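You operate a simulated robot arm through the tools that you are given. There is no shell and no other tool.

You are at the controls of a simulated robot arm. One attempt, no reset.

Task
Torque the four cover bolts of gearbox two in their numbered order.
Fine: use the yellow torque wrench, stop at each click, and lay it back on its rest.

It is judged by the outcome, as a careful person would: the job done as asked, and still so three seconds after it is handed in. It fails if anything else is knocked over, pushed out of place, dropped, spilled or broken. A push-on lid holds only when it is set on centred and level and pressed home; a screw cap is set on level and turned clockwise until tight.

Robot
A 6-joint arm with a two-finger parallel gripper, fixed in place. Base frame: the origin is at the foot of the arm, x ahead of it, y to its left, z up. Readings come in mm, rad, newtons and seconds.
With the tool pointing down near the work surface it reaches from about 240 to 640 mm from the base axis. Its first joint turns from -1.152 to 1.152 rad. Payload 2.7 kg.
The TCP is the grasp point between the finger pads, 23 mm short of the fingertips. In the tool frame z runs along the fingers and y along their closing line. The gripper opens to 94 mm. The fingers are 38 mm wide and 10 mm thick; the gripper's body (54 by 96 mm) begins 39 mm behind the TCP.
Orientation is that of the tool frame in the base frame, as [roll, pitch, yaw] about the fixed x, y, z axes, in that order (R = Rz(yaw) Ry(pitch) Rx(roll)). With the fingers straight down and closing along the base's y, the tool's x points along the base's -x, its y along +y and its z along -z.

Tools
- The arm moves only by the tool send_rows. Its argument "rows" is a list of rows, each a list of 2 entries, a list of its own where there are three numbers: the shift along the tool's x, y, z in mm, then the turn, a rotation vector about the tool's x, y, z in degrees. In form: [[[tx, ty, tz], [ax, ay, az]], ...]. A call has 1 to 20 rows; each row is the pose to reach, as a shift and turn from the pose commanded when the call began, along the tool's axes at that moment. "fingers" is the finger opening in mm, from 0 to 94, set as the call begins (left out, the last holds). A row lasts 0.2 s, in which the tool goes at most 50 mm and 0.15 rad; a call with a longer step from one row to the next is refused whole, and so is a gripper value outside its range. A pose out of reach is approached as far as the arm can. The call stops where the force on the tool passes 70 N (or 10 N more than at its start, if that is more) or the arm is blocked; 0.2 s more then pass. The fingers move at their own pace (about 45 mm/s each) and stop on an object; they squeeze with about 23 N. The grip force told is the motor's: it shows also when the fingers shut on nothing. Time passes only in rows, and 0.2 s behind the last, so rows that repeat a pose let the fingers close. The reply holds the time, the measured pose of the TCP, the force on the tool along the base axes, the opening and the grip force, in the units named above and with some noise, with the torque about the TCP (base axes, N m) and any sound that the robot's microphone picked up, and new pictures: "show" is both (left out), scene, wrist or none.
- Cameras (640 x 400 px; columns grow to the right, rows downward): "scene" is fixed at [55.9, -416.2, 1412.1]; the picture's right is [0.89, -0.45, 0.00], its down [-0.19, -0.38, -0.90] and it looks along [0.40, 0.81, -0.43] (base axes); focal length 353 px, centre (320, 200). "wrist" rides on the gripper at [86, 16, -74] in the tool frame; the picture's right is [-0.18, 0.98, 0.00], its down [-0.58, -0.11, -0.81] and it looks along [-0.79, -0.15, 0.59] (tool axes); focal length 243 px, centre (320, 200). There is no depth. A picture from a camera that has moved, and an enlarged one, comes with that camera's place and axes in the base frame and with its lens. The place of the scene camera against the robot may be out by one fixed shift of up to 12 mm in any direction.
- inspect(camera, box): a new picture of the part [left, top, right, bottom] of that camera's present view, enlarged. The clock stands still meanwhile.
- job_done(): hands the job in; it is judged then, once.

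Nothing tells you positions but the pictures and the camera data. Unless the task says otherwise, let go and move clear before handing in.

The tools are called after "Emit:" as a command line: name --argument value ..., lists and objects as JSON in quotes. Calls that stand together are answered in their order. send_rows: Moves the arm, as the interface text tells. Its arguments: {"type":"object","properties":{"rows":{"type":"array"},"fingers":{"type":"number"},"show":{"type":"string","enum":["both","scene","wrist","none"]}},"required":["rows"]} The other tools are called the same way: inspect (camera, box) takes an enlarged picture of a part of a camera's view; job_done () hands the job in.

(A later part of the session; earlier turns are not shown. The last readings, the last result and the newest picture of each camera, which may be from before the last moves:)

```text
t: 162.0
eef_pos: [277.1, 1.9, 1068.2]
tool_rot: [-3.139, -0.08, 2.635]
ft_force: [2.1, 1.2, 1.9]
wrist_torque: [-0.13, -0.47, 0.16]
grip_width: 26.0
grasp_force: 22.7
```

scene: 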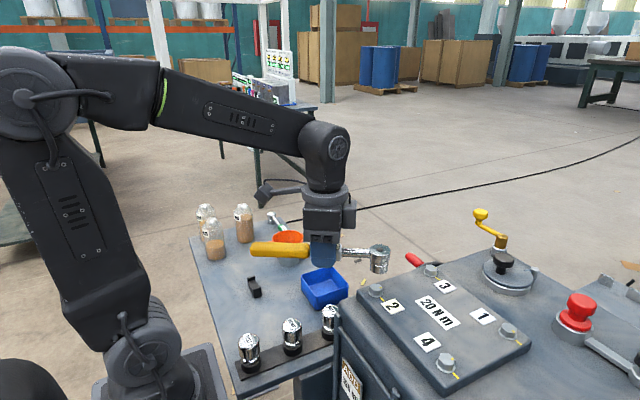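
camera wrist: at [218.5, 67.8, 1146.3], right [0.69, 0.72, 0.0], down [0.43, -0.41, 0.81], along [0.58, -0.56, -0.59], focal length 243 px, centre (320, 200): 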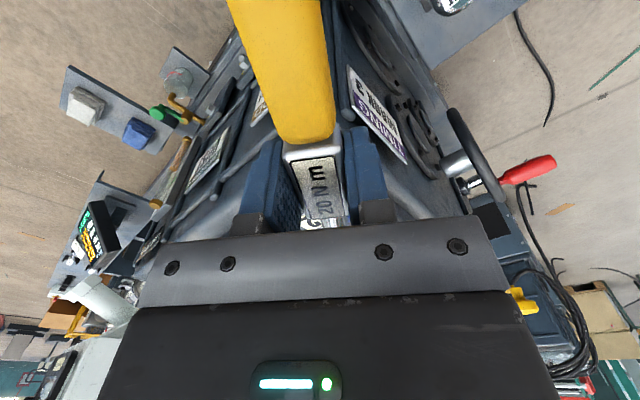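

Emit:
send_rows --rows '[[[-0.01, 1.54, 0], [-0.08, 0, 1]], [[-0.05, 3.07, 0], [-0.16, 0, 2]], [[-0.12, 4.6, 0], [-0.24, 0, 3]], [[-0.12, 4.6, 0], [-0.24, 0, 3]]]' --show "none"

```text
t: 163.0
eef_pos: [279.4, 7.0, 1067.2]
tool_rot: [-3.137, -0.081, 2.58]
ft_force: [-6.0, 0.3, 3.9]
wrist_torque: [-0.23, -0.35, -0.17]
grip_width: 25.9
grasp_force: 22.9
```

Emit:
send_rows --rows '[[[0.2, 0, -2], [0, 0, 0]], [[0.4, 0, -5], [0, 0, 0]], [[0.4, 0, -5], [0, 0, 0]], [[0.4, 0, -5], [0, 0, 0]]]' --show "wrist"

Emit:
inspect --camera "scene" --box '[340, 255, 400, 305]'

Emit:
inspect --camera "scene" --box '[364, 280, 396, 300]'

Emit:
inspect --camera "scene" --box '[364, 260, 396, 280]'

```text
t: 164.0
eef_pos: [280.7, 5.8, 1072.1]
tool_rot: [-3.141, -0.078, 2.581]
ft_force: [0.7, 0.2, -2.4]
wrist_torque: [0.01, -0.04, -0.01]
grip_width: 25.8
grasp_force: 22.7
camera wrist: at [221.4, 62.0, 1152.6], right [0.68, 0.74, -0.02], down [0.49, -0.43, 0.76], along [0.55, -0.52, -0.65], focal length 243 px, centre (320, 200)
```

wrist: 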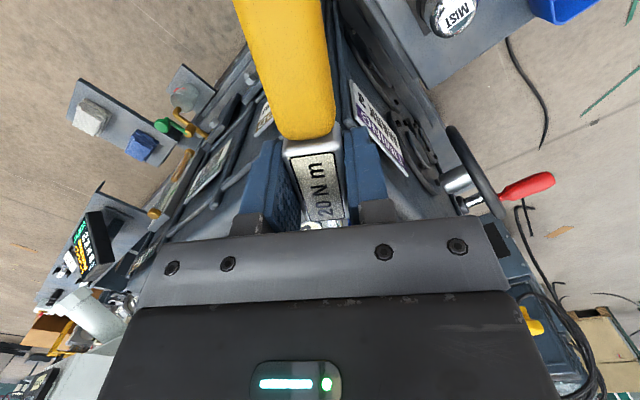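

```text
8.00 times, centred on (370, 280) of scene
camera zoom: at [56.0, -416.2, 1412.1], right [0.89, -0.45, 0.0], down [-0.19, -0.38, -0.9], along [0.4, 0.81, -0.43], focal length 2822 px, centre (-80, -440)
```

zoom: 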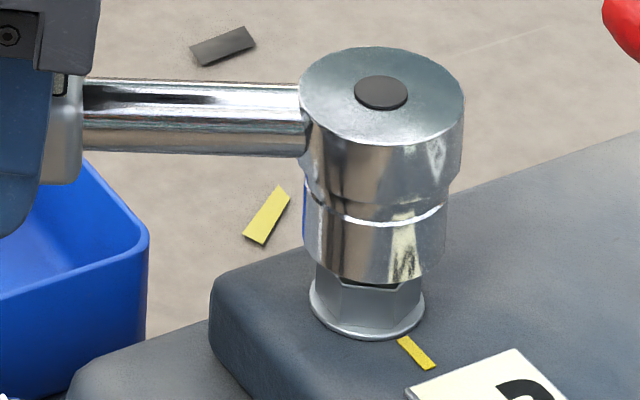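

```text
16.00 times, centred on (380, 290) of scene
camera zoom: at [56.0, -416.2, 1412.1], right [0.89, -0.45, 0.0], down [-0.19, -0.38, -0.9], along [0.4, 0.81, -0.43], focal length 5643 px, centre (-640, -1240)
```

zoom: 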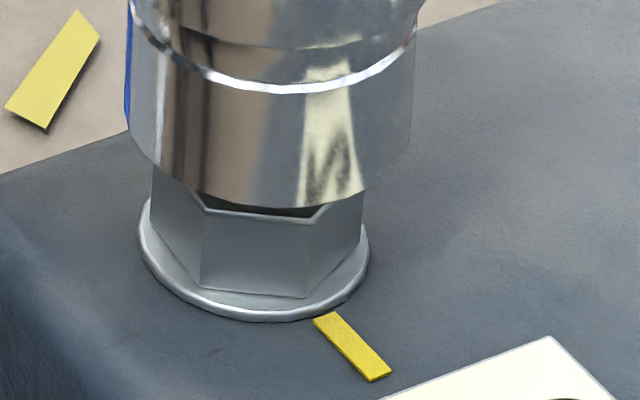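

```text
16.00 times, centred on (380, 270) of scene
camera zoom: at [56.0, -416.2, 1412.1], right [0.89, -0.45, 0.0], down [-0.19, -0.38, -0.9], along [0.4, 0.81, -0.43], focal length 5643 px, centre (-640, -920)
```

zoom: 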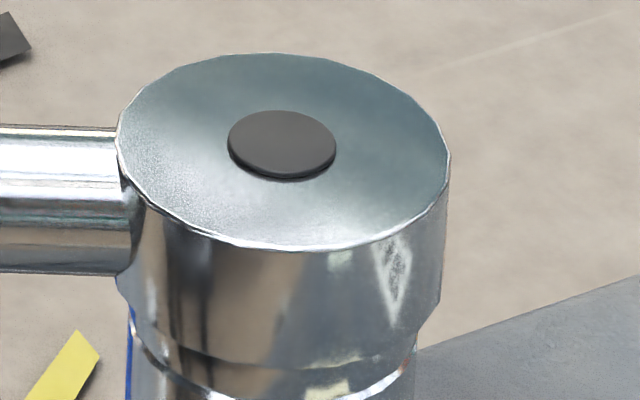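

The wrench is tilted about 2° again and the bolt shifted slightly. I'm re-levelling, recentring and trimming the yaw to about 146°, then measuring again.

Emit:
send_rows --rows '[[[-0.2, 1.2, -1.5], [-0.08, 1, 1]], [[-0.4, 3.6, -3], [-0.16, 2, 2]], [[-0.4, 3.6, -3], [-0.16, 2, 2]], [[-0.4, 3.6, -3], [-0.16, 2, 2]]]' --show "wrist"

Emit:
inspect --camera "scene" --box '[340, 255, 400, 305]'

Emit:
inspect --camera "scene" --box '[364, 280, 396, 300]'

Emit:
inspect --camera "scene" --box '[364, 260, 396, 280]'

```text
t: 165.0
eef_pos: [284.2, 8.5, 1076.1]
tool_rot: [-3.139, -0.113, 2.548]
ft_force: [0.1, -0.8, -2.2]
wrist_torque: [-0.01, -0.04, 0.02]
grip_width: 25.7
grasp_force: 23.5
camera wrist: at [228.5, 65.8, 1158.2], right [0.7, 0.71, -0.02], down [0.49, -0.46, 0.74], along [0.51, -0.53, -0.68], focal length 243 px, centre (320, 200)
```

wrist: 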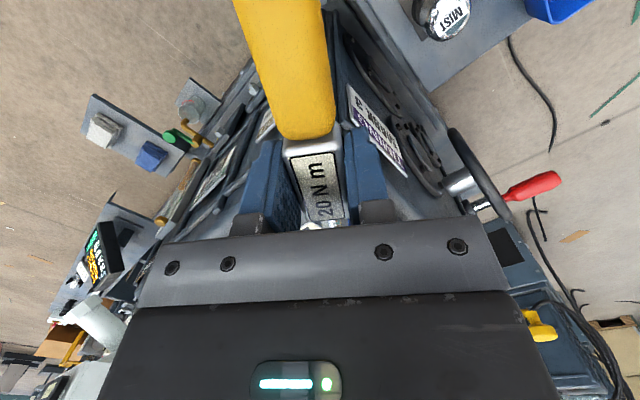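

```text
8.00 times, centred on (370, 280) of scene
camera zoom: at [56.0, -416.2, 1412.1], right [0.89, -0.45, 0.0], down [-0.19, -0.38, -0.9], along [0.4, 0.81, -0.43], focal length 2822 px, centre (-80, -440)
```

zoom: 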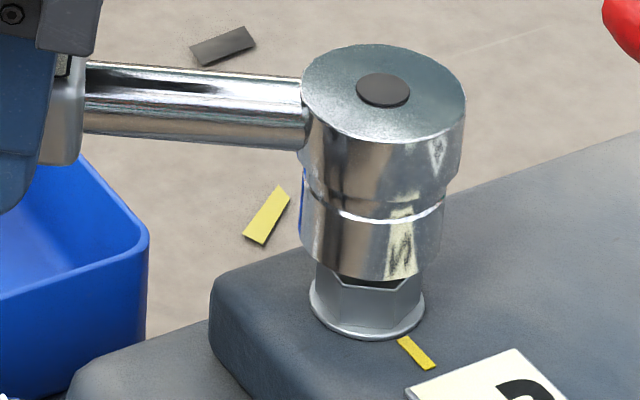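

```text
16.00 times, centred on (380, 290) of scene
camera zoom: at [56.0, -416.2, 1412.1], right [0.89, -0.45, 0.0], down [-0.19, -0.38, -0.9], along [0.4, 0.81, -0.43], focal length 5643 px, centre (-640, -1240)
```

zoom: 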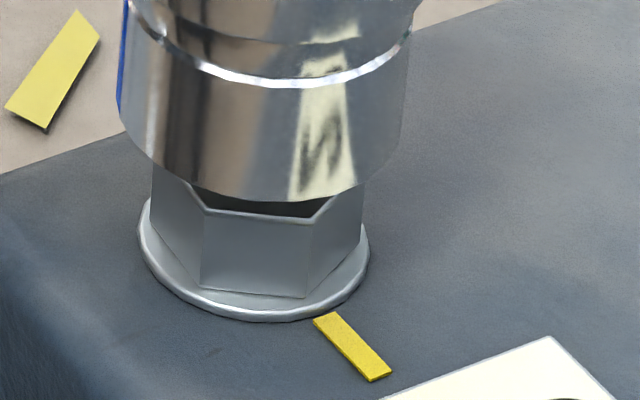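

```text
16.00 times, centred on (380, 270) of scene
camera zoom: at [56.0, -416.2, 1412.1], right [0.89, -0.45, 0.0], down [-0.19, -0.38, -0.9], along [0.4, 0.81, -0.43], focal length 5643 px, centre (-640, -920)
```

zoom: 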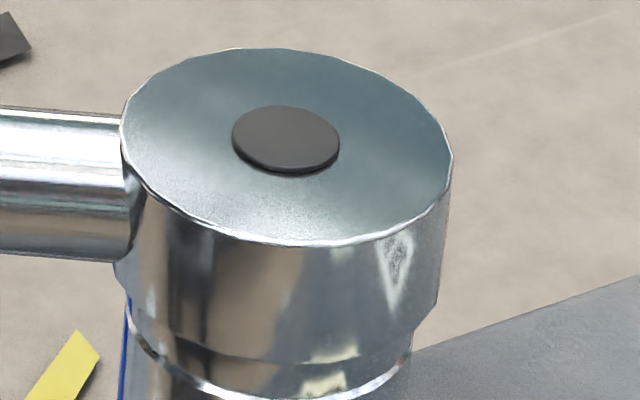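

Level and nearly centred. I'm shifting 0.3 mm outward and lowering to just above the hex.

Emit:
send_rows --rows '[[[-0.5, 0, 1.5], [0, 0, 0]], [[-0.65, 0, 3], [0, 0, 0]], [[-0.8, 0, 4.5], [0, 0, 0]], [[-0.95, 0, 5.7], [0, 0, 0]], [[-0.95, 0, 5.7], [0, 0, 0]]]' --show "none"

Emit:
inspect --camera "scene" --box '[364, 280, 396, 300]'

```text
t: 166.2
eef_pos: [281.7, 8.1, 1070.5]
tool_rot: [-3.14, -0.112, 2.548]
ft_force: [-0.6, -1.9, 2.9]
wrist_torque: [-0.33, -0.43, -0.19]
grip_width: 25.8
grasp_force: 23.0
```

```text
16.00 times, centred on (380, 290) of scene
camera zoom: at [55.9, -416.3, 1412.1], right [0.89, -0.45, 0.0], down [-0.19, -0.38, -0.9], along [0.4, 0.81, -0.43], focal length 5643 px, centre (-640, -1240)
```

zoom: 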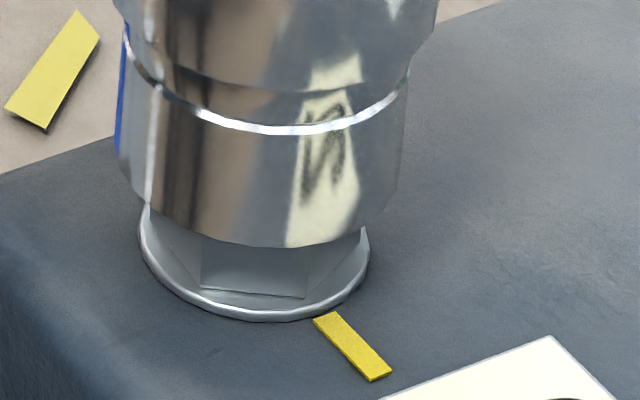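

Emit:
send_rows --rows '[[[0, 0.77, -0.2], [-0.06, 0, 0.5]], [[-0.01, 1.54, -0.2], [-0.11, 0, 1]], [[-0.03, 2.3, -0.2], [-0.17, 0, 1.5]], [[-0.05, 3.07, -0.2], [-0.23, 0, 2]], [[-0.05, 3.07, -0.2], [-0.23, 0, 2]]]' --show "none"

```text
t: 167.4
eef_pos: [284.4, 11.3, 1070.4]
tool_rot: [-3.139, -0.114, 2.511]
ft_force: [-0.7, -1.1, -3.2]
wrist_torque: [-0.02, -0.01, 0.01]
grip_width: 25.8
grasp_force: 22.9
```

Emit:
send_rows --rows '[[[-0.06, 0, 0.5], [0, 0, 0]], [[-0.11, 0, 1], [0, 0, 0]], [[-0.11, 0, 1], [0, 0, 0]]]' --show "none"

Emit:
inspect --camera "scene" --box '[364, 280, 396, 300]'

```text
t: 168.2
eef_pos: [284.9, 11.6, 1069.2]
tool_rot: [-3.137, -0.113, 2.51]
ft_force: [-0.3, -0.1, -3.0]
wrist_torque: [-0.03, 0.0, -0.01]
grip_width: 25.7
grasp_force: 22.1
```

```text
16.00 times, centred on (380, 290) of scene
camera zoom: at [56.0, -416.2, 1412.1], right [0.89, -0.45, 0.0], down [-0.19, -0.38, -0.9], along [0.4, 0.81, -0.43], focal length 5643 px, centre (-640, -1240)
```

zoom: 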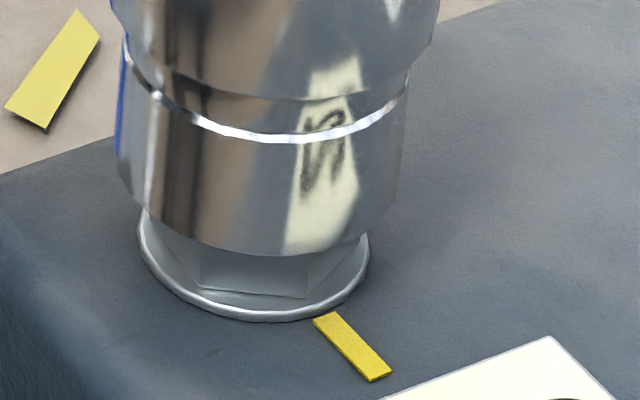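

It dropped in at 144° with no resistance. Lowering to the seat.

Emit:
send_rows --rows '[[[-0.17, 0, 1.5], [0, 0, 0]], [[-0.34, 0, 3], [0, 0, 0]], [[-0.51, 0, 4.5], [0, 0, 0]], [[-0.68, 0, 6], [0, 0, 0]], [[-0.68, 0, 6], [0, 0, 0]]]' --show "none"

```text
t: 169.4
eef_pos: [284.9, 11.2, 1062.7]
tool_rot: [-3.139, -0.113, 2.512]
ft_force: [2.0, 0.7, -2.7]
wrist_torque: [-0.01, -0.11, 0.17]
grip_width: 25.9
grasp_force: 22.9
```

Emit:
send_rows --rows '[[[-0.17, 0, 1.5], [0, 0, 0]], [[-0.34, 0, 3], [0, 0, 0]], [[-0.45, 0, 4], [0, 0, 0]], [[-0.45, 0, 4], [0, 0, 0]]]' --show "none"

Emit:
inspect --camera "scene" --box '[340, 255, 400, 305]'

```text
t: 170.4
eef_pos: [284.9, 11.0, 1058.6]
tool_rot: [-3.139, -0.114, 2.511]
ft_force: [2.3, -0.4, -2.3]
wrist_torque: [-0.11, -0.18, 0.14]
grip_width: 25.8
grasp_force: 23.1
```

```text
8.00 times, centred on (370, 280) of scene
camera zoom: at [56.0, -416.2, 1412.1], right [0.89, -0.45, 0.0], down [-0.19, -0.38, -0.9], along [0.4, 0.81, -0.43], focal length 2822 px, centre (-80, -440)
```

zoom: 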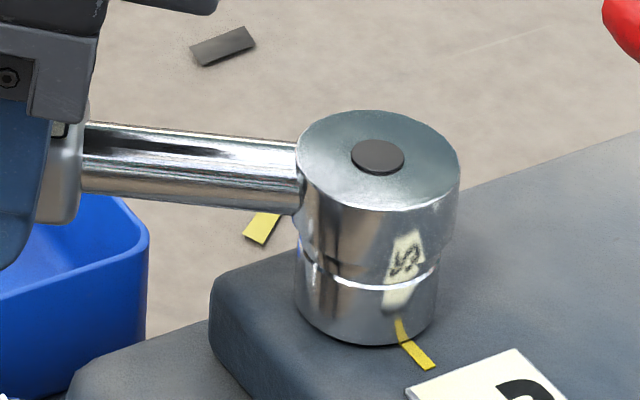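

Emit:
send_rows --rows '[[[-0.11, 0, 1], [0, 0, 0]], [[-0.11, 0, 1], [0, 0, 0]]]' --show "none"

```text
t: 171.0
eef_pos: [284.7, 10.2, 1058.0]
tool_rot: [-3.139, -0.113, 2.51]
ft_force: [-1.7, 1.8, 3.5]
wrist_torque: [-0.34, -0.53, 0.05]
grip_width: 25.8
grasp_force: 22.6
```

Seated on bolt 2. I'm starting the clockwise stroke; it should click after roughly 60°.

Emit:
send_rows --rows '[[[-0.01, 1.54, -0.3], [-0.11, 0, 1]], [[-0.05, 3.07, -0.4], [-0.23, 0, 2]], [[-0.12, 4.61, -0.4], [-0.34, 0, 3]], [[-0.21, 6.14, -0.4], [-0.45, 0, 4]], [[-0.33, 7.67, -0.4], [-0.57, 0, 5]], [[-0.48, 9.2, -0.45], [-0.68, 0, 6]]]' --show "none"

```text
t: 172.4
eef_pos: [291.2, 18.7, 1057.9]
tool_rot: [-3.14, -0.114, 2.407]
ft_force: [-0.4, 6.5, 8.2]
wrist_torque: [-0.43, -0.89, 0.52]
grip_width: 26.0
grasp_force: 22.9
```

Emit:
send_rows --rows '[[[0.2, 1.8, -0.4], [-0.11, 0, 1]], [[0.2, 3.37, -0.7], [-0.23, 0, 2]], [[0.13, 4.91, -0.7], [-0.34, 0, 3]], [[0.04, 6.44, -0.7], [-0.45, 0, 4]], [[-0.08, 7.97, -0.7], [-0.57, 0, 5]], [[-0.23, 9.5, -0.75], [-0.68, 0, 6]], [[-0.41, 11, -0.75], [-0.8, 0, 7]], [[-0.6, 12.5, -0.8], [-0.91, 0, 8]]]' --show "none"

```text
t: 174.2
eef_pos: [299.2, 26.9, 1058.0]
tool_rot: [-3.137, -0.114, 2.264]
ft_force: [11.3, -15.9, -17.1]
wrist_torque: [0.45, 0.38, -0.1]
grip_width: 26.1
grasp_force: 23.3
```

Emit:
send_rows --rows '[[[-0.4, 1.54, 0.4], [-0.11, 0, 1]], [[-0.6, 3.07, 0.5], [-0.23, 0, 2]], [[-0.67, 4.61, 0.5], [-0.34, 0, 3]], [[-0.76, 6.14, 0.5], [-0.45, 0, 4]], [[-0.88, 7.67, 0.5], [-0.57, 0, 5]], [[-1.03, 9.2, 0.45], [-0.68, 0, 6]], [[-1.21, 10.72, 0.45], [-0.8, 0, 7]], [[-1.41, 12.25, 0.4], [-0.91, 0, 8]]]' --show "none"

```text
t: 176.0
eef_pos: [310.2, 35.0, 1058.8]
tool_rot: [-3.138, -0.113, 2.123]
ft_force: [-6.2, -11.5, 1.1]
wrist_torque: [-0.78, -0.14, -0.84]
grip_width: 26.0
grasp_force: 22.4
```

Emit:
send_rows --rows '[[[-0.2, 1.2, 0], [-0.11, 0, 1]], [[-0.25, 2.67, 0], [-0.23, 0, 2]], [[-0.32, 4.21, 0], [-0.34, 0, 3]], [[-0.41, 5.74, 0], [-0.45, 0, 4]], [[-0.53, 7.27, 0], [-0.57, 0, 5]], [[-0.68, 8.8, -0.05], [-0.68, 0, 6]], [[-0.86, 10.3, -0.05], [-0.8, 0, 7]], [[-1.06, 11.85, -0.1], [-0.91, 0, 8]]]' --show "none"

Emit:
inspect --camera "scene" --box '[330, 245, 410, 305]'

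```text
t: 177.8
eef_pos: [319.7, 39.7, 1058.7]
tool_rot: [-3.138, -0.112, 1.984]
ft_force: [-0.9, -3.2, -4.8]
wrist_torque: [0.04, -0.04, -0.1]
grip_width: 25.7
grasp_force: 23.2
```

```text
6.67 times, centred on (370, 275) of scene
camera zoom: at [56.0, -416.3, 1412.0], right [0.89, -0.45, 0.0], down [-0.19, -0.38, -0.9], along [0.4, 0.81, -0.43], focal length 2351 px, centre (-13, -300)
```

zoom: 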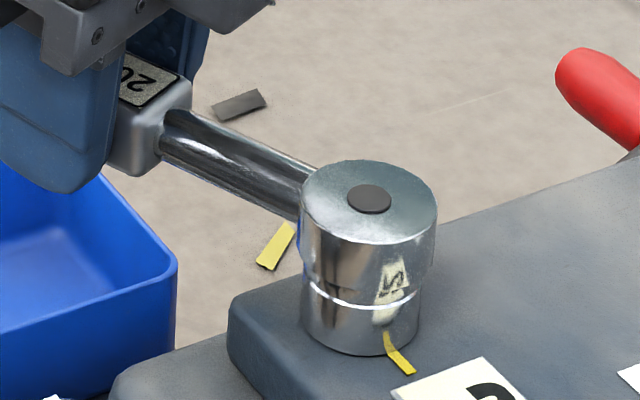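

Emit:
send_rows --rows '[[[-0.01, 1.54, 0], [-0.11, 0, 1]], [[-0.05, 3.07, 0], [-0.23, 0, 2]], [[-0.12, 4.61, 0], [-0.34, 0, 3]], [[-0.21, 6.14, 0], [-0.45, 0, 4]], [[-0.33, 7.67, 0], [-0.57, 0, 5]], [[-0.48, 9.2, -0.05], [-0.68, 0, 6]], [[-0.66, 10.72, -0.05], [-0.8, 0, 7]], [[-0.86, 12.25, -0.1], [-0.91, 0, 8]]]' --show "none"

```text
t: 179.6
eef_pos: [332.0, 43.6, 1059.1]
tool_rot: [-3.137, -0.113, 1.844]
ft_force: [-10.2, 8.4, -1.0]
wrist_torque: [0.1, 0.07, -0.54]
grip_width: 25.7
grasp_force: 22.7
```

Emit:
send_rows --rows '[[[0.2, 1.3, 0], [-0.11, 0, 1]], [[0.3, 2.82, 0], [-0.23, 0, 2]], [[0.23, 4.36, 0], [-0.34, 0, 3]], [[0.14, 5.89, 0], [-0.45, 0, 4]], [[0.02, 7.42, 0], [-0.57, 0, 5]], [[-0.13, 8.95, -0.05], [-0.68, 0, 6]], [[-0.31, 10.47, -0.05], [-0.8, 0, 7]], [[-0.51, 12, -0.1], [-0.91, 0, 8]]]' --show "none"

Emit:
inspect --camera "scene" --box '[330, 245, 410, 305]'

```text
t: 181.4
eef_pos: [343.4, 46.6, 1058.1]
tool_rot: [-3.137, -0.112, 1.704]
ft_force: [-3.2, 10.4, -6.9]
wrist_torque: [0.4, 0.07, 0.07]
grip_width: 25.7
grasp_force: 23.0
```

```text
6.67 times, centred on (370, 275) of scene
camera zoom: at [55.9, -415.9, 1412.2], right [0.89, -0.45, 0.0], down [-0.19, -0.38, -0.9], along [0.4, 0.81, -0.43], focal length 2351 px, centre (-13, -300)
```

zoom: 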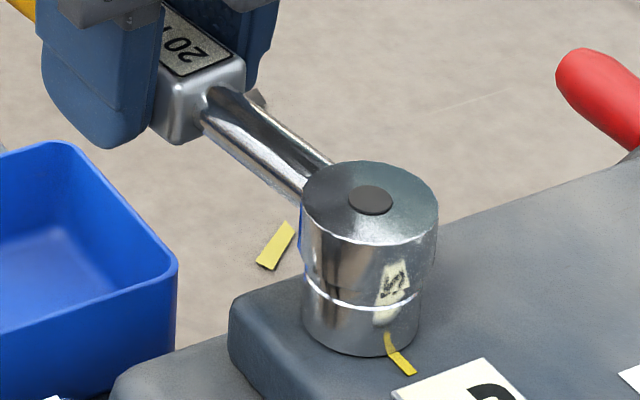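

Now in smaller increments, with a look at the indicator each time.

Emit:
send_rows --rows '[[[0.2, 1.54, 0], [-0.11, 0, 1]], [[0.3, 3.07, 0], [-0.23, 0, 2]], [[0.23, 4.61, 0.1], [-0.34, 0, 3]], [[0.14, 6.14, 0.1], [-0.45, 0, 4]]]' --show "none"

Emit:
inspect --camera "scene" --box '[350, 255, 410, 305]'

```text
t: 182.4
eef_pos: [350.1, 46.7, 1058.7]
tool_rot: [-3.141, -0.11, 1.633]
ft_force: [-5.8, 3.4, 8.0]
wrist_torque: [-0.97, 0.07, -0.18]
grip_width: 26.1
grasp_force: 22.9
```

```text
8.00 times, centred on (380, 280) of scene
camera zoom: at [55.7, -416.1, 1412.1], right [0.89, -0.45, 0.0], down [-0.19, -0.38, -0.9], along [0.4, 0.81, -0.43], focal length 2822 px, centre (-160, -440)
```

zoom: 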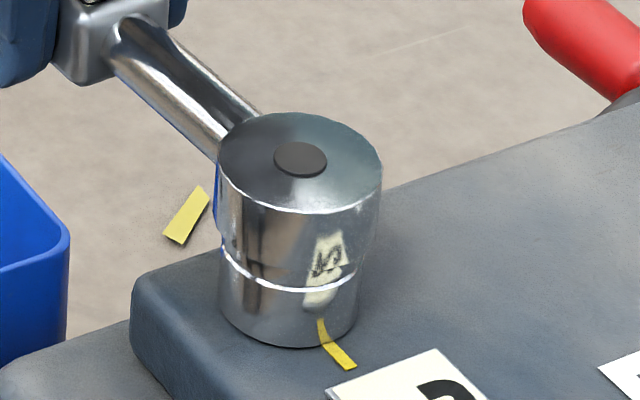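

Emit:
send_rows --rows '[[[-0.01, 1.54, -0.3], [-0.11, 0, 1]], [[-0.05, 3.07, -0.35], [-0.23, 0, 2]], [[-0.12, 4.61, -0.35], [-0.34, 0, 3]]]' --show "none"

Emit:
inspect --camera "scene" --box '[350, 255, 410, 305]'

```text
t: 183.2
eef_pos: [354.9, 45.5, 1059.4]
tool_rot: [-3.141, -0.112, 1.582]
ft_force: [0.6, 7.4, 2.9]
wrist_torque: [-0.43, -0.12, 0.32]
grip_width: 25.9
grasp_force: 23.3
```

```text
8.00 times, centred on (380, 280) of scene
camera zoom: at [55.9, -416.0, 1412.2], right [0.89, -0.45, 0.0], down [-0.19, -0.38, -0.9], along [0.4, 0.81, -0.43], focal length 2822 px, centre (-160, -440)
```

zoom: 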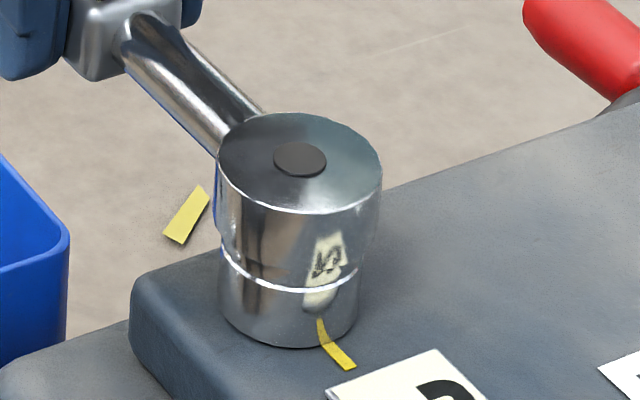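

Emit:
send_rows --rows '[[[0.1, 1.7, 0], [-0.11, 0, 1]], [[0.15, 3.3, 0], [-0.23, 0, 2]]]' --show "none"

Emit:
inspect --camera "scene" --box '[350, 255, 410, 305]'

```text
t: 183.8
eef_pos: [356.8, 46.5, 1058.8]
tool_rot: [-3.138, -0.111, 1.546]
ft_force: [0.5, 6.5, 2.7]
wrist_torque: [-0.31, -0.1, 0.32]
grip_width: 26.0
grasp_force: 22.8
```

```text
8.00 times, centred on (380, 280) of scene
camera zoom: at [56.0, -416.0, 1412.1], right [0.89, -0.45, 0.0], down [-0.19, -0.38, -0.9], along [0.4, 0.81, -0.43], focal length 2822 px, centre (-160, -440)
```

zoom: 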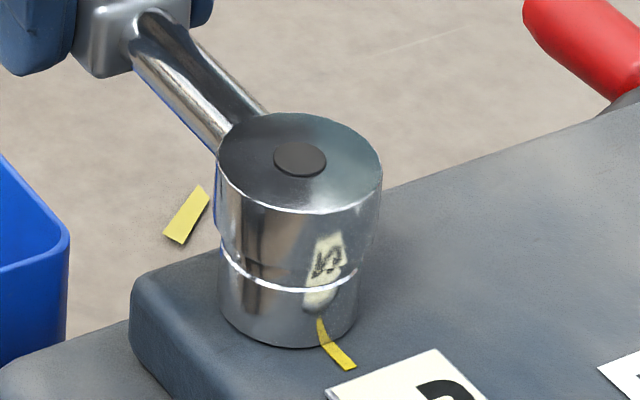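

Emit:
send_rows --rows '[[[0.05, 1.7, 0], [-0.11, 0, 1]], [[0.0, 3.3, 0], [-0.23, 0, 2]]]' --show "none"

Emit:
inspect --camera "scene" --box '[350, 255, 410, 305]'

```text
t: 184.4
eef_pos: [359.7, 46.4, 1057.5]
tool_rot: [-3.14, -0.109, 1.51]
ft_force: [1.9, 4.6, 4.8]
wrist_torque: [-0.55, -0.01, 0.34]
grip_width: 25.8
grasp_force: 22.5
```

```text
8.00 times, centred on (380, 280) of scene
camera zoom: at [55.9, -416.1, 1412.1], right [0.89, -0.45, 0.0], down [-0.19, -0.38, -0.9], along [0.4, 0.81, -0.43], focal length 2822 px, centre (-160, -440)
```

zoom: 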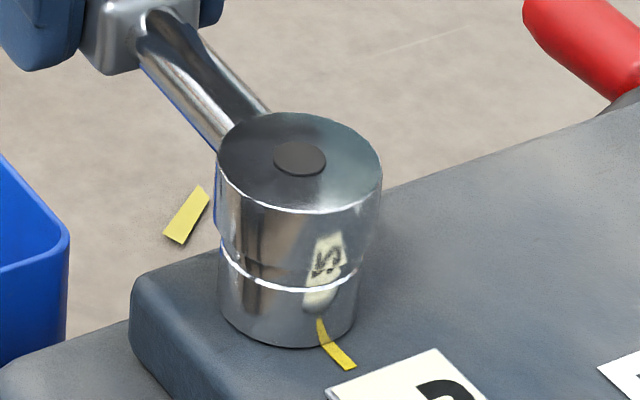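

Emit:
send_rows --rows '[[[0.05, 1.7, -0.1], [-0.11, 0, 1]], [[0.0, 3.3, -0.2], [-0.23, 0, 2]]]' --show "none"

Emit:
inspect --camera "scene" --box '[350, 255, 410, 305]'

```text
t: 185.0
eef_pos: [362.6, 46.6, 1057.5]
tool_rot: [-3.139, -0.112, 1.475]
ft_force: [1.0, -1.3, 1.5]
wrist_torque: [-0.41, -0.04, 0.31]
grip_width: 25.6
grasp_force: 22.5
```

```text
8.00 times, centred on (380, 280) of scene
camera zoom: at [55.9, -416.2, 1412.1], right [0.89, -0.45, 0.0], down [-0.19, -0.38, -0.9], along [0.4, 0.81, -0.43], focal length 2822 px, centre (-160, -440)
```

zoom: 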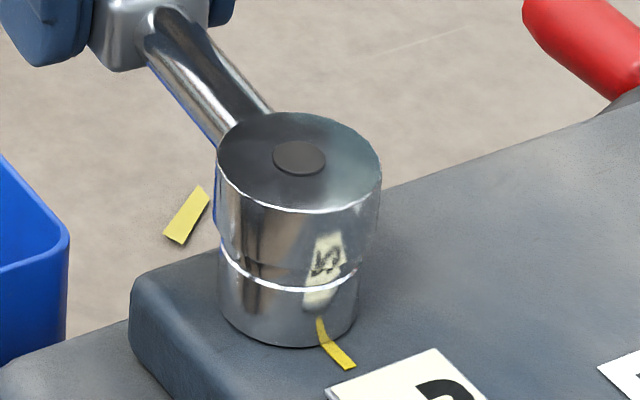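

Emit:
send_rows --rows '[[[-0.01, 0.9, 0], [-0.06, 0, 0.5]], [[-0.02, 1.7, 0], [-0.11, 0, 1]], [[-0.03, 2.4, 0], [-0.17, 0, 1.5]]]' --show "none"

Emit:
inspect --camera "scene" --box '[350, 255, 410, 305]'

```text
t: 185.8
eef_pos: [366.0, 46.7, 1058.2]
tool_rot: [-3.137, -0.111, 1.446]
ft_force: [-1.8, -10.8, -5.1]
wrist_torque: [0.02, -0.17, 0.25]
grip_width: 26.0
grasp_force: 23.0
```

```text
8.00 times, centred on (380, 280) of scene
camera zoom: at [56.0, -416.5, 1412.0], right [0.89, -0.45, 0.0], down [-0.19, -0.38, -0.9], along [0.4, 0.81, -0.43], focal length 2822 px, centre (-160, -440)
```

zoom: 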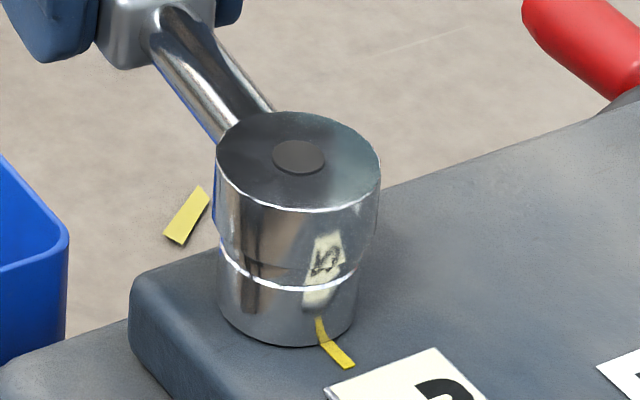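

Emit:
send_rows --rows '[[[-0.3, 0.77, 0.1], [-0.06, 0, 0.5]], [[-0.4, 1.54, 0.1], [-0.11, 0, 1]], [[-0.43, 2.3, 0.1], [-0.17, 0, 1.5]]]' --show "none"

Emit:
inspect --camera "scene" --box '[350, 255, 410, 305]'

```text
t: 186.6
eef_pos: [368.1, 46.3, 1059.4]
tool_rot: [-3.136, -0.11, 1.421]
ft_force: [-5.5, -9.5, -13.5]
wrist_torque: [0.56, -0.11, -0.13]
grip_width: 25.9
grasp_force: 22.9
```

```text
8.00 times, centred on (380, 280) of scene
camera zoom: at [55.9, -416.5, 1412.0], right [0.89, -0.45, 0.0], down [-0.19, -0.38, -0.9], along [0.4, 0.81, -0.43], focal length 2822 px, centre (-160, -440)
```

zoom: 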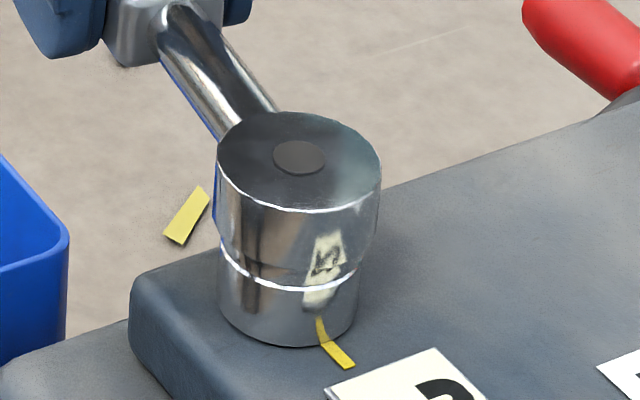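

Emit:
send_rows --rows '[[[-0.15, 0.77, 0.3], [-0.06, 0, 0.5]], [[-0.2, 1.54, 0.4], [-0.11, 0, 1]], [[-0.23, 2.3, 0.4], [-0.17, 0, 1.5]]]' --show "none"

Emit:
inspect --camera "scene" --box '[350, 255, 410, 305]'

```text
t: 187.4
eef_pos: [370.6, 45.2, 1058.9]
tool_rot: [-3.137, -0.111, 1.396]
ft_force: [-12.2, -0.5, -6.9]
wrist_torque: [0.17, 0.2, -0.75]
grip_width: 25.8
grasp_force: 23.2
```

```text
8.00 times, centred on (380, 280) of scene
camera zoom: at [55.6, -416.2, 1412.1], right [0.89, -0.45, 0.0], down [-0.19, -0.38, -0.9], along [0.4, 0.81, -0.43], focal length 2822 px, centre (-160, -440)
```

zoom: 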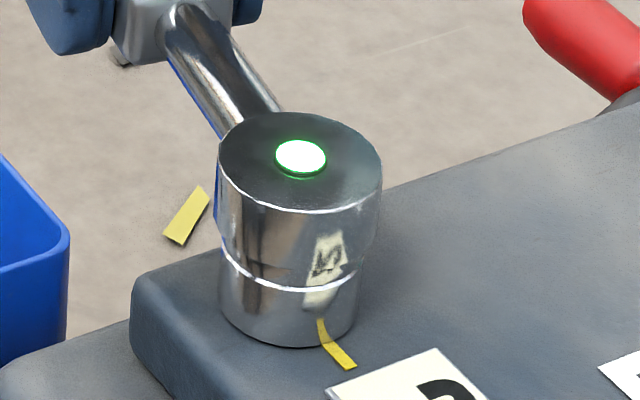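

Green flash: bolt 2 has clicked, at an equivalent angle of about −100°, the same as bolt 1. I'm stopping here, unloading the flats, and zeroing the loads before lifting.

Emit:
send_rows --rows '[[[0, -1.3, 0], [0.08, 0, -0.8]], [[0, -2.7, 0], [0.17, 0, -1.6]], [[0, -4.2, 0], [0.27, 0, -2.5]], [[0, -4.2, 0], [0.27, 0, -2.5]]]' --show "none"

```text
t: 188.4
eef_pos: [367.6, 45.4, 1058.3]
tool_rot: [-3.141, -0.112, 1.442]
ft_force: [-8.5, 12.6, -0.4]
wrist_torque: [0.06, 0.27, -0.84]
grip_width: 25.9
grasp_force: 23.0
```

Emit:
send_rows --rows '[[[0.2, -0.3, 0], [0, 0, 0]], [[0.4, -0.6, 0], [0, 0, 0.2]], [[0.4, -0.6, 0], [0, 0, 0.2]]]' --show "none"

```text
t: 189.2
eef_pos: [366.9, 45.6, 1057.7]
tool_rot: [3.138, -0.111, 1.439]
ft_force: [0.8, 7.6, 6.8]
wrist_torque: [-0.59, 0.01, -0.01]
grip_width: 26.1
grasp_force: 22.8
```

Emit:
send_rows --rows '[[[0.3, 0, -0.3], [0, 0, 0]], [[0.35, 0, -0.5], [0, 0, 0]], [[0.35, 0, -0.5], [0, 0, 0]]]' --show "none"

```text
t: 190.0
eef_pos: [366.8, 45.6, 1057.2]
tool_rot: [3.14, -0.11, 1.44]
ft_force: [10.6, 1.4, 0.6]
wrist_torque: [-0.25, -0.29, 0.8]
grip_width: 25.8
grasp_force: 23.3
```

Emit:
send_rows --rows '[[[0.02, 0.3, -0.2], [0, 0, 0]], [[0.04, 0.3, -0.4], [0, 0, 0]], [[0.08, 0.3, -0.8], [0, 0, 0]], [[0.12, 0.3, -1.2], [0, 0, 0]]]' --show "none"

```text
t: 191.0
eef_pos: [365.4, 45.4, 1060.1]
tool_rot: [-3.137, -0.11, 1.436]
ft_force: [9.1, -4.1, -12.6]
wrist_torque: [0.7, -0.24, 0.84]
grip_width: 26.0
grasp_force: 23.3
```

Emit:
send_rows --rows '[[[0, 0.3, 0.3], [0, 0, -0.2]], [[0, 0.5, 0.3], [0, 0, -0.4]], [[0, 0.5, 0.3], [0, 0, -0.4]]]' --show "none"

```text
t: 191.8
eef_pos: [365.5, 45.4, 1058.3]
tool_rot: [-3.137, -0.111, 1.442]
ft_force: [-6.2, -6.2, -2.8]
wrist_torque: [-0.3, 0.25, -0.5]
grip_width: 26.3
grasp_force: 23.6
```

Emit:
send_rows --rows '[[[-0.2, -0.2, 0], [0, 0, 0.1]], [[-0.2, -0.2, -0.3], [0, 0, 0.1]], [[-0.17, -0.2, -0.6], [0, 0, -0.2]], [[-0.13, -0.2, -1], [0, 0, 0.3]], [[-0.09, -0.2, -1.4], [0, 0, -0.1]], [[-0.05, -0.2, -1.8], [0, 0, 0.1]]]' --show "none"

Emit:
inspect --camera "scene" --box '[350, 255, 410, 305]'

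```text
t: 193.2
eef_pos: [367.0, 45.7, 1061.6]
tool_rot: [-3.138, -0.113, 1.44]
ft_force: [-8.0, -4.5, -11.8]
wrist_torque: [0.56, 0.05, -0.64]
grip_width: 25.6
grasp_force: 22.9
```

```text
8.00 times, centred on (380, 280) of scene
camera zoom: at [55.8, -416.3, 1412.0], right [0.89, -0.45, 0.0], down [-0.19, -0.38, -0.9], along [0.4, 0.81, -0.43], focal length 2822 px, centre (-160, -440)
```

zoom: 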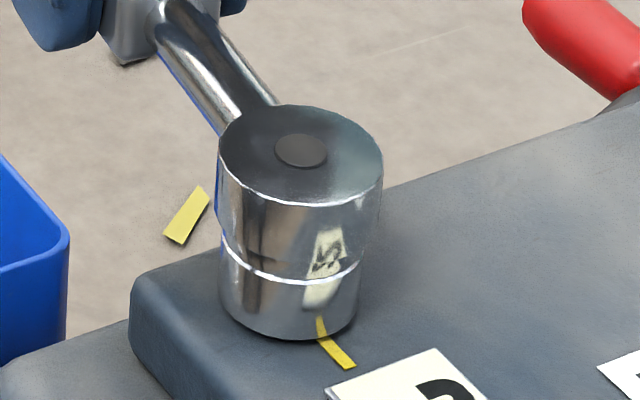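

It's rising. Continuing with small corrections.

Emit:
send_rows --rows '[[[-0.1, -0.35, 0], [0, 0, 0]], [[-0.1, -0.35, -0.4], [0, 0, -0.3]], [[-0.1, -0.35, -0.8], [0, 0, 0.3]], [[-0.05, -0.35, -1.2], [0, 0, -0.3]], [[0, -0.35, -1.6], [0, 0, 0.3]], [[0.05, -0.35, -2], [0, 0, 0]]]' --show "none"

```text
t: 194.6
eef_pos: [366.5, 47.2, 1062.2]
tool_rot: [-3.137, -0.108, 1.441]
ft_force: [-9.8, 0.5, -7.5]
wrist_torque: [0.28, 0.22, -0.81]
grip_width: 26.0
grasp_force: 23.0
```

Emit:
send_rows --rows '[[[0, -0.4, 0], [0, 0, 0.2]], [[0.04, -0.4, -0.5], [0, 0, -0.2]], [[0.1, -0.4, -1], [0, 0, 0.4]], [[0.15, -0.4, -1.5], [0, 0, 0]], [[0.2, -0.4, -2], [0, 0, 0.3]], [[0.25, -0.4, -2.5], [0, 0, 0.1]], [[0.3, -0.4, -3], [0, 0, 0.1]]]' --show "none"

Emit:
inspect --camera "scene" --box '[350, 255, 410, 305]'

```text
t: 196.2
eef_pos: [367.4, 46.4, 1066.2]
tool_rot: [3.141, -0.11, 1.443]
ft_force: [-1.0, -12.1, -11.9]
wrist_torque: [0.31, -0.14, 0.12]
grip_width: 26.0
grasp_force: 22.7
```

```text
8.00 times, centred on (380, 280) of scene
camera zoom: at [56.1, -416.6, 1412.0], right [0.89, -0.45, 0.0], down [-0.19, -0.38, -0.9], along [0.4, 0.81, -0.43], focal length 2822 px, centre (-160, -440)
```

zoom: 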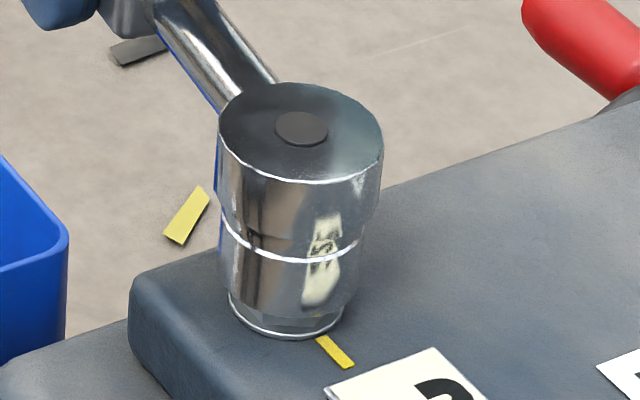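

Emit:
send_rows --rows '[[[-0.3, 0, -0.5], [0, 0, 0]], [[-0.3, 0, -1.2], [0, 0, 0]], [[-0.25, 0, -2], [0, 0, 0]], [[-0.15, 0, -3], [0, 0, 0]], [[-0.05, 0, -4], [0, 0, 0]], [[0.05, 0, -5], [0, 0, 0]], [[0.2, 0, -6.5], [0, 0, 0]], [[0.4, 0, -8], [0, 0, 0]], [[0.6, 0, -10], [0, 0, 0]]]' --show "none"

Emit:
inspect --camera "scene" --box '[350, 255, 410, 305]'

```text
t: 198.2
eef_pos: [366.0, 45.0, 1077.0]
tool_rot: [3.141, -0.112, 1.44]
ft_force: [-0.7, -0.8, -3.0]
wrist_torque: [-0.03, 0.02, 0.0]
grip_width: 25.7
grasp_force: 22.9
```

```text
8.00 times, centred on (380, 280) of scene
camera zoom: at [56.0, -416.2, 1412.1], right [0.89, -0.45, 0.0], down [-0.19, -0.38, -0.9], along [0.4, 0.81, -0.43], focal length 2822 px, centre (-160, -440)
```

zoom: 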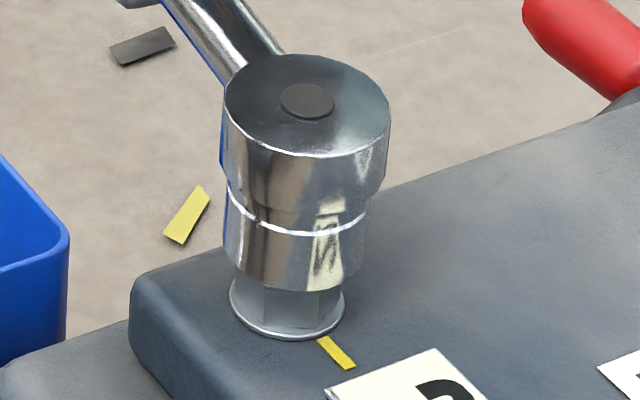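

Free. I'm raising and checking bolt 2's mark, and measuring bolt 3.

Emit:
send_rows --rows '[[[0.3, 0, -4], [0, 0, 0]], [[1, 0, -10], [0, 0, 0]], [[1.8, 0, -17], [0, 0, 0]], [[2.6, 0, -24], [0, 0, 0]], [[2.9, 0, -27], [0, 0, 0]], [[2.9, 0, -27], [0, 0, 0]]]'

Emit:
inspect --camera "scene" --box '[360, 275, 400, 300]'

Emit:
inspect --camera "scene" --box '[418, 256, 458, 281]'

Emit:
inspect --camera "scene" --box '[335, 225, 425, 300]'

```text
t: 199.6
eef_pos: [366.0, 45.1, 1104.8]
tool_rot: [-3.139, -0.111, 1.441]
ft_force: [-0.5, 0.0, -2.8]
wrist_torque: [-0.06, 0.01, 0.01]
grip_width: 26.0
grasp_force: 22.6
camera wrist: at [393.0, 119.3, 1186.5], right [0.95, -0.31, -0.02], down [-0.19, -0.65, 0.74], along [-0.24, -0.7, -0.68], focal length 243 px, centre (320, 200)
```

scene: 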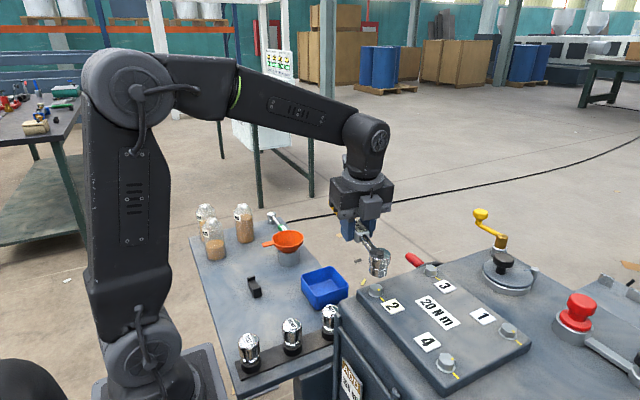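
wrist: 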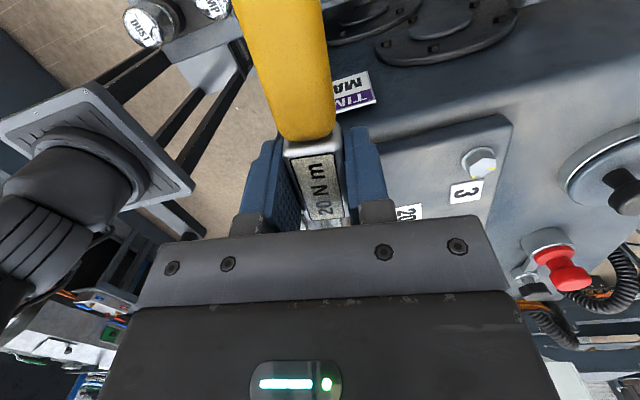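

```text
16.00 times, centred on (380, 288) of scene
camera zoom: at [56.0, -416.2, 1412.1], right [0.89, -0.45, 0.0], down [-0.19, -0.38, -0.9], along [0.4, 0.81, -0.43], focal length 5643 px, centre (-640, -1200)
```

zoom: 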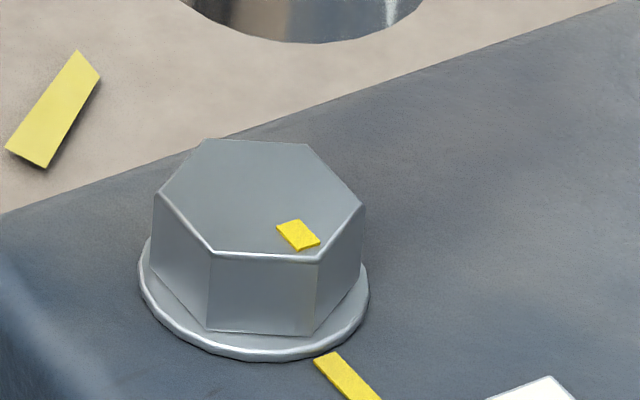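

```text
16.00 times, centred on (438, 268) of scene
camera zoom: at [56.0, -416.2, 1412.1], right [0.89, -0.45, 0.0], down [-0.19, -0.38, -0.9], along [0.4, 0.81, -0.43], focal length 5643 px, centre (-1568, -896)
```

zoom: 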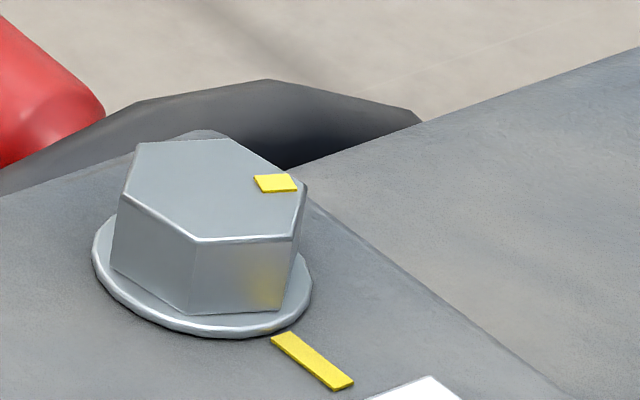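

```text
5.33 times, centred on (380, 262) of scene
camera zoom: at [56.0, -416.2, 1412.1], right [0.89, -0.45, 0.0], down [-0.19, -0.38, -0.9], along [0.4, 0.81, -0.43], focal length 1881 px, centre (0, -133)
```

zoom: 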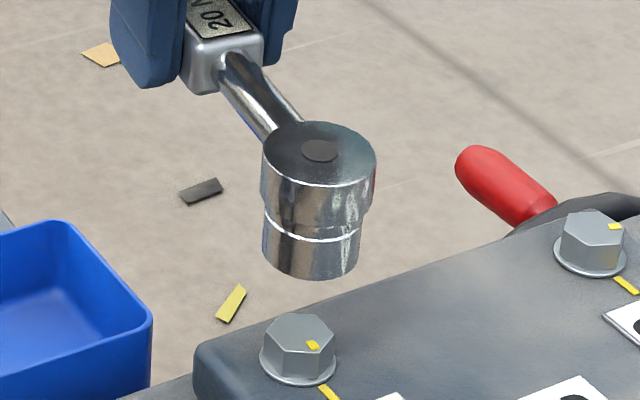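

Bolt 2's mark is aligned too. Bolt 3 has its marked corner at about −21°, having been nudged when a finger touched it. I'll seat it with the handle at about 158.5°.

Emit:
send_rows --rows '[[[-4.8, 3.4, -2], [0.84, 0, -7.5]], [[-9.6, 6.8, -4], [1.68, 0, -15.1]], [[-14.5, 10.2, -6], [2.52, 0, -22.6]], [[-19.3, 13.6, -7], [3.36, 0, -30.2]], [[-24.1, 17, -8], [4.2, 0, -37.7]], [[-28.9, 20.3, -9], [5.04, 0, -45.2]], [[-33.7, 23.7, -10], [5.88, 0, -52.8]], [[-38.6, 27.1, -10], [6.72, 0, -60.3]], [[-43.4, 30.5, -10], [7.56, 0, -67.9]], [[-48.2, 33.9, -10.4], [8.4, 0, -75.4]], [[-48.2, 33.9, -10.4], [8.4, 0, -75.4]], [[-48.2, 33.9, -10.4], [8.4, 0, -75.4]]]'

Emit:
inspect --camera "scene" --box '[410, 220, 470, 285]'

Emit:
inspect --camera "scene" --box '[425, 230, 457, 250]'

```text
t: 202.2
eef_pos: [394.0, -7.8, 1109.5]
tool_rot: [-3.141, -0.115, 2.764]
ft_force: [0.3, 1.1, -2.5]
wrist_torque: [0.02, -0.02, -0.02]
grip_width: 25.7
grasp_force: 23.0
camera wrist: at [328.2, 35.3, 1191.3], right [0.53, 0.85, -0.02], down [0.58, -0.35, 0.74], along [0.62, -0.4, -0.68], focal length 243 px, centre (320, 200)
```

scene: 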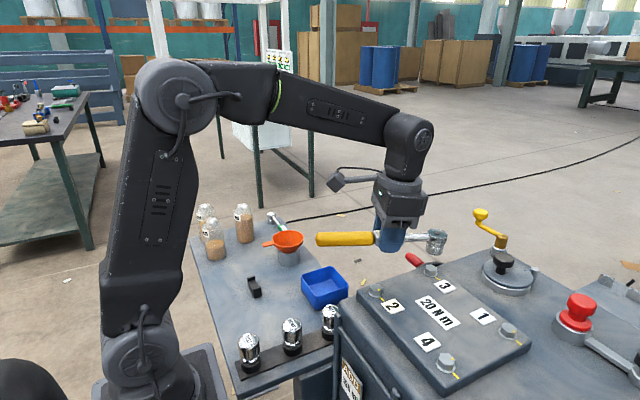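
wrist: 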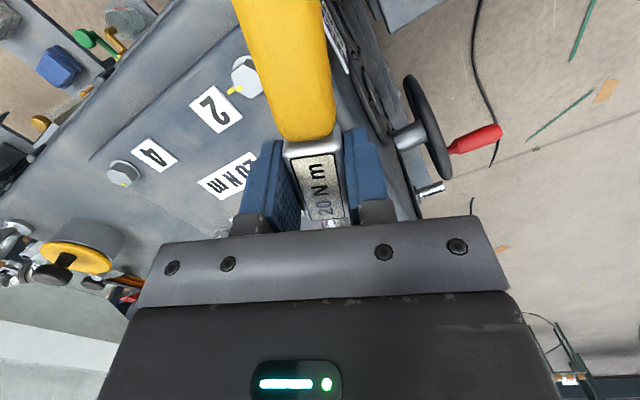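

```text
6.15 times, centred on (440, 252) of scene
camera zoom: at [56.0, -416.2, 1412.1], right [0.89, -0.45, 0.0], down [-0.19, -0.38, -0.9], along [0.4, 0.81, -0.43], focal length 2170 px, centre (-418, -123)
```

zoom: 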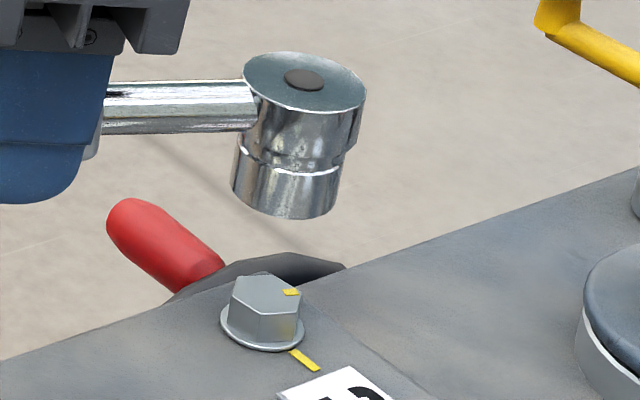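

```text
16.00 times, centred on (441, 240) of scene
camera zoom: at [56.0, -416.2, 1412.1], right [0.89, -0.45, 0.0], down [-0.19, -0.38, -0.9], along [0.4, 0.81, -0.43], focal length 5643 px, centre (-1616, -440)
```

zoom: 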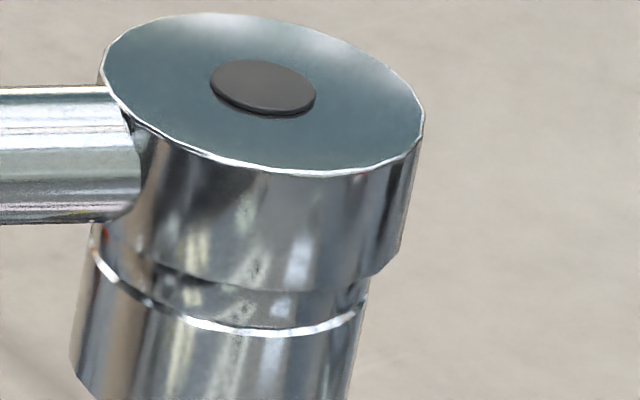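

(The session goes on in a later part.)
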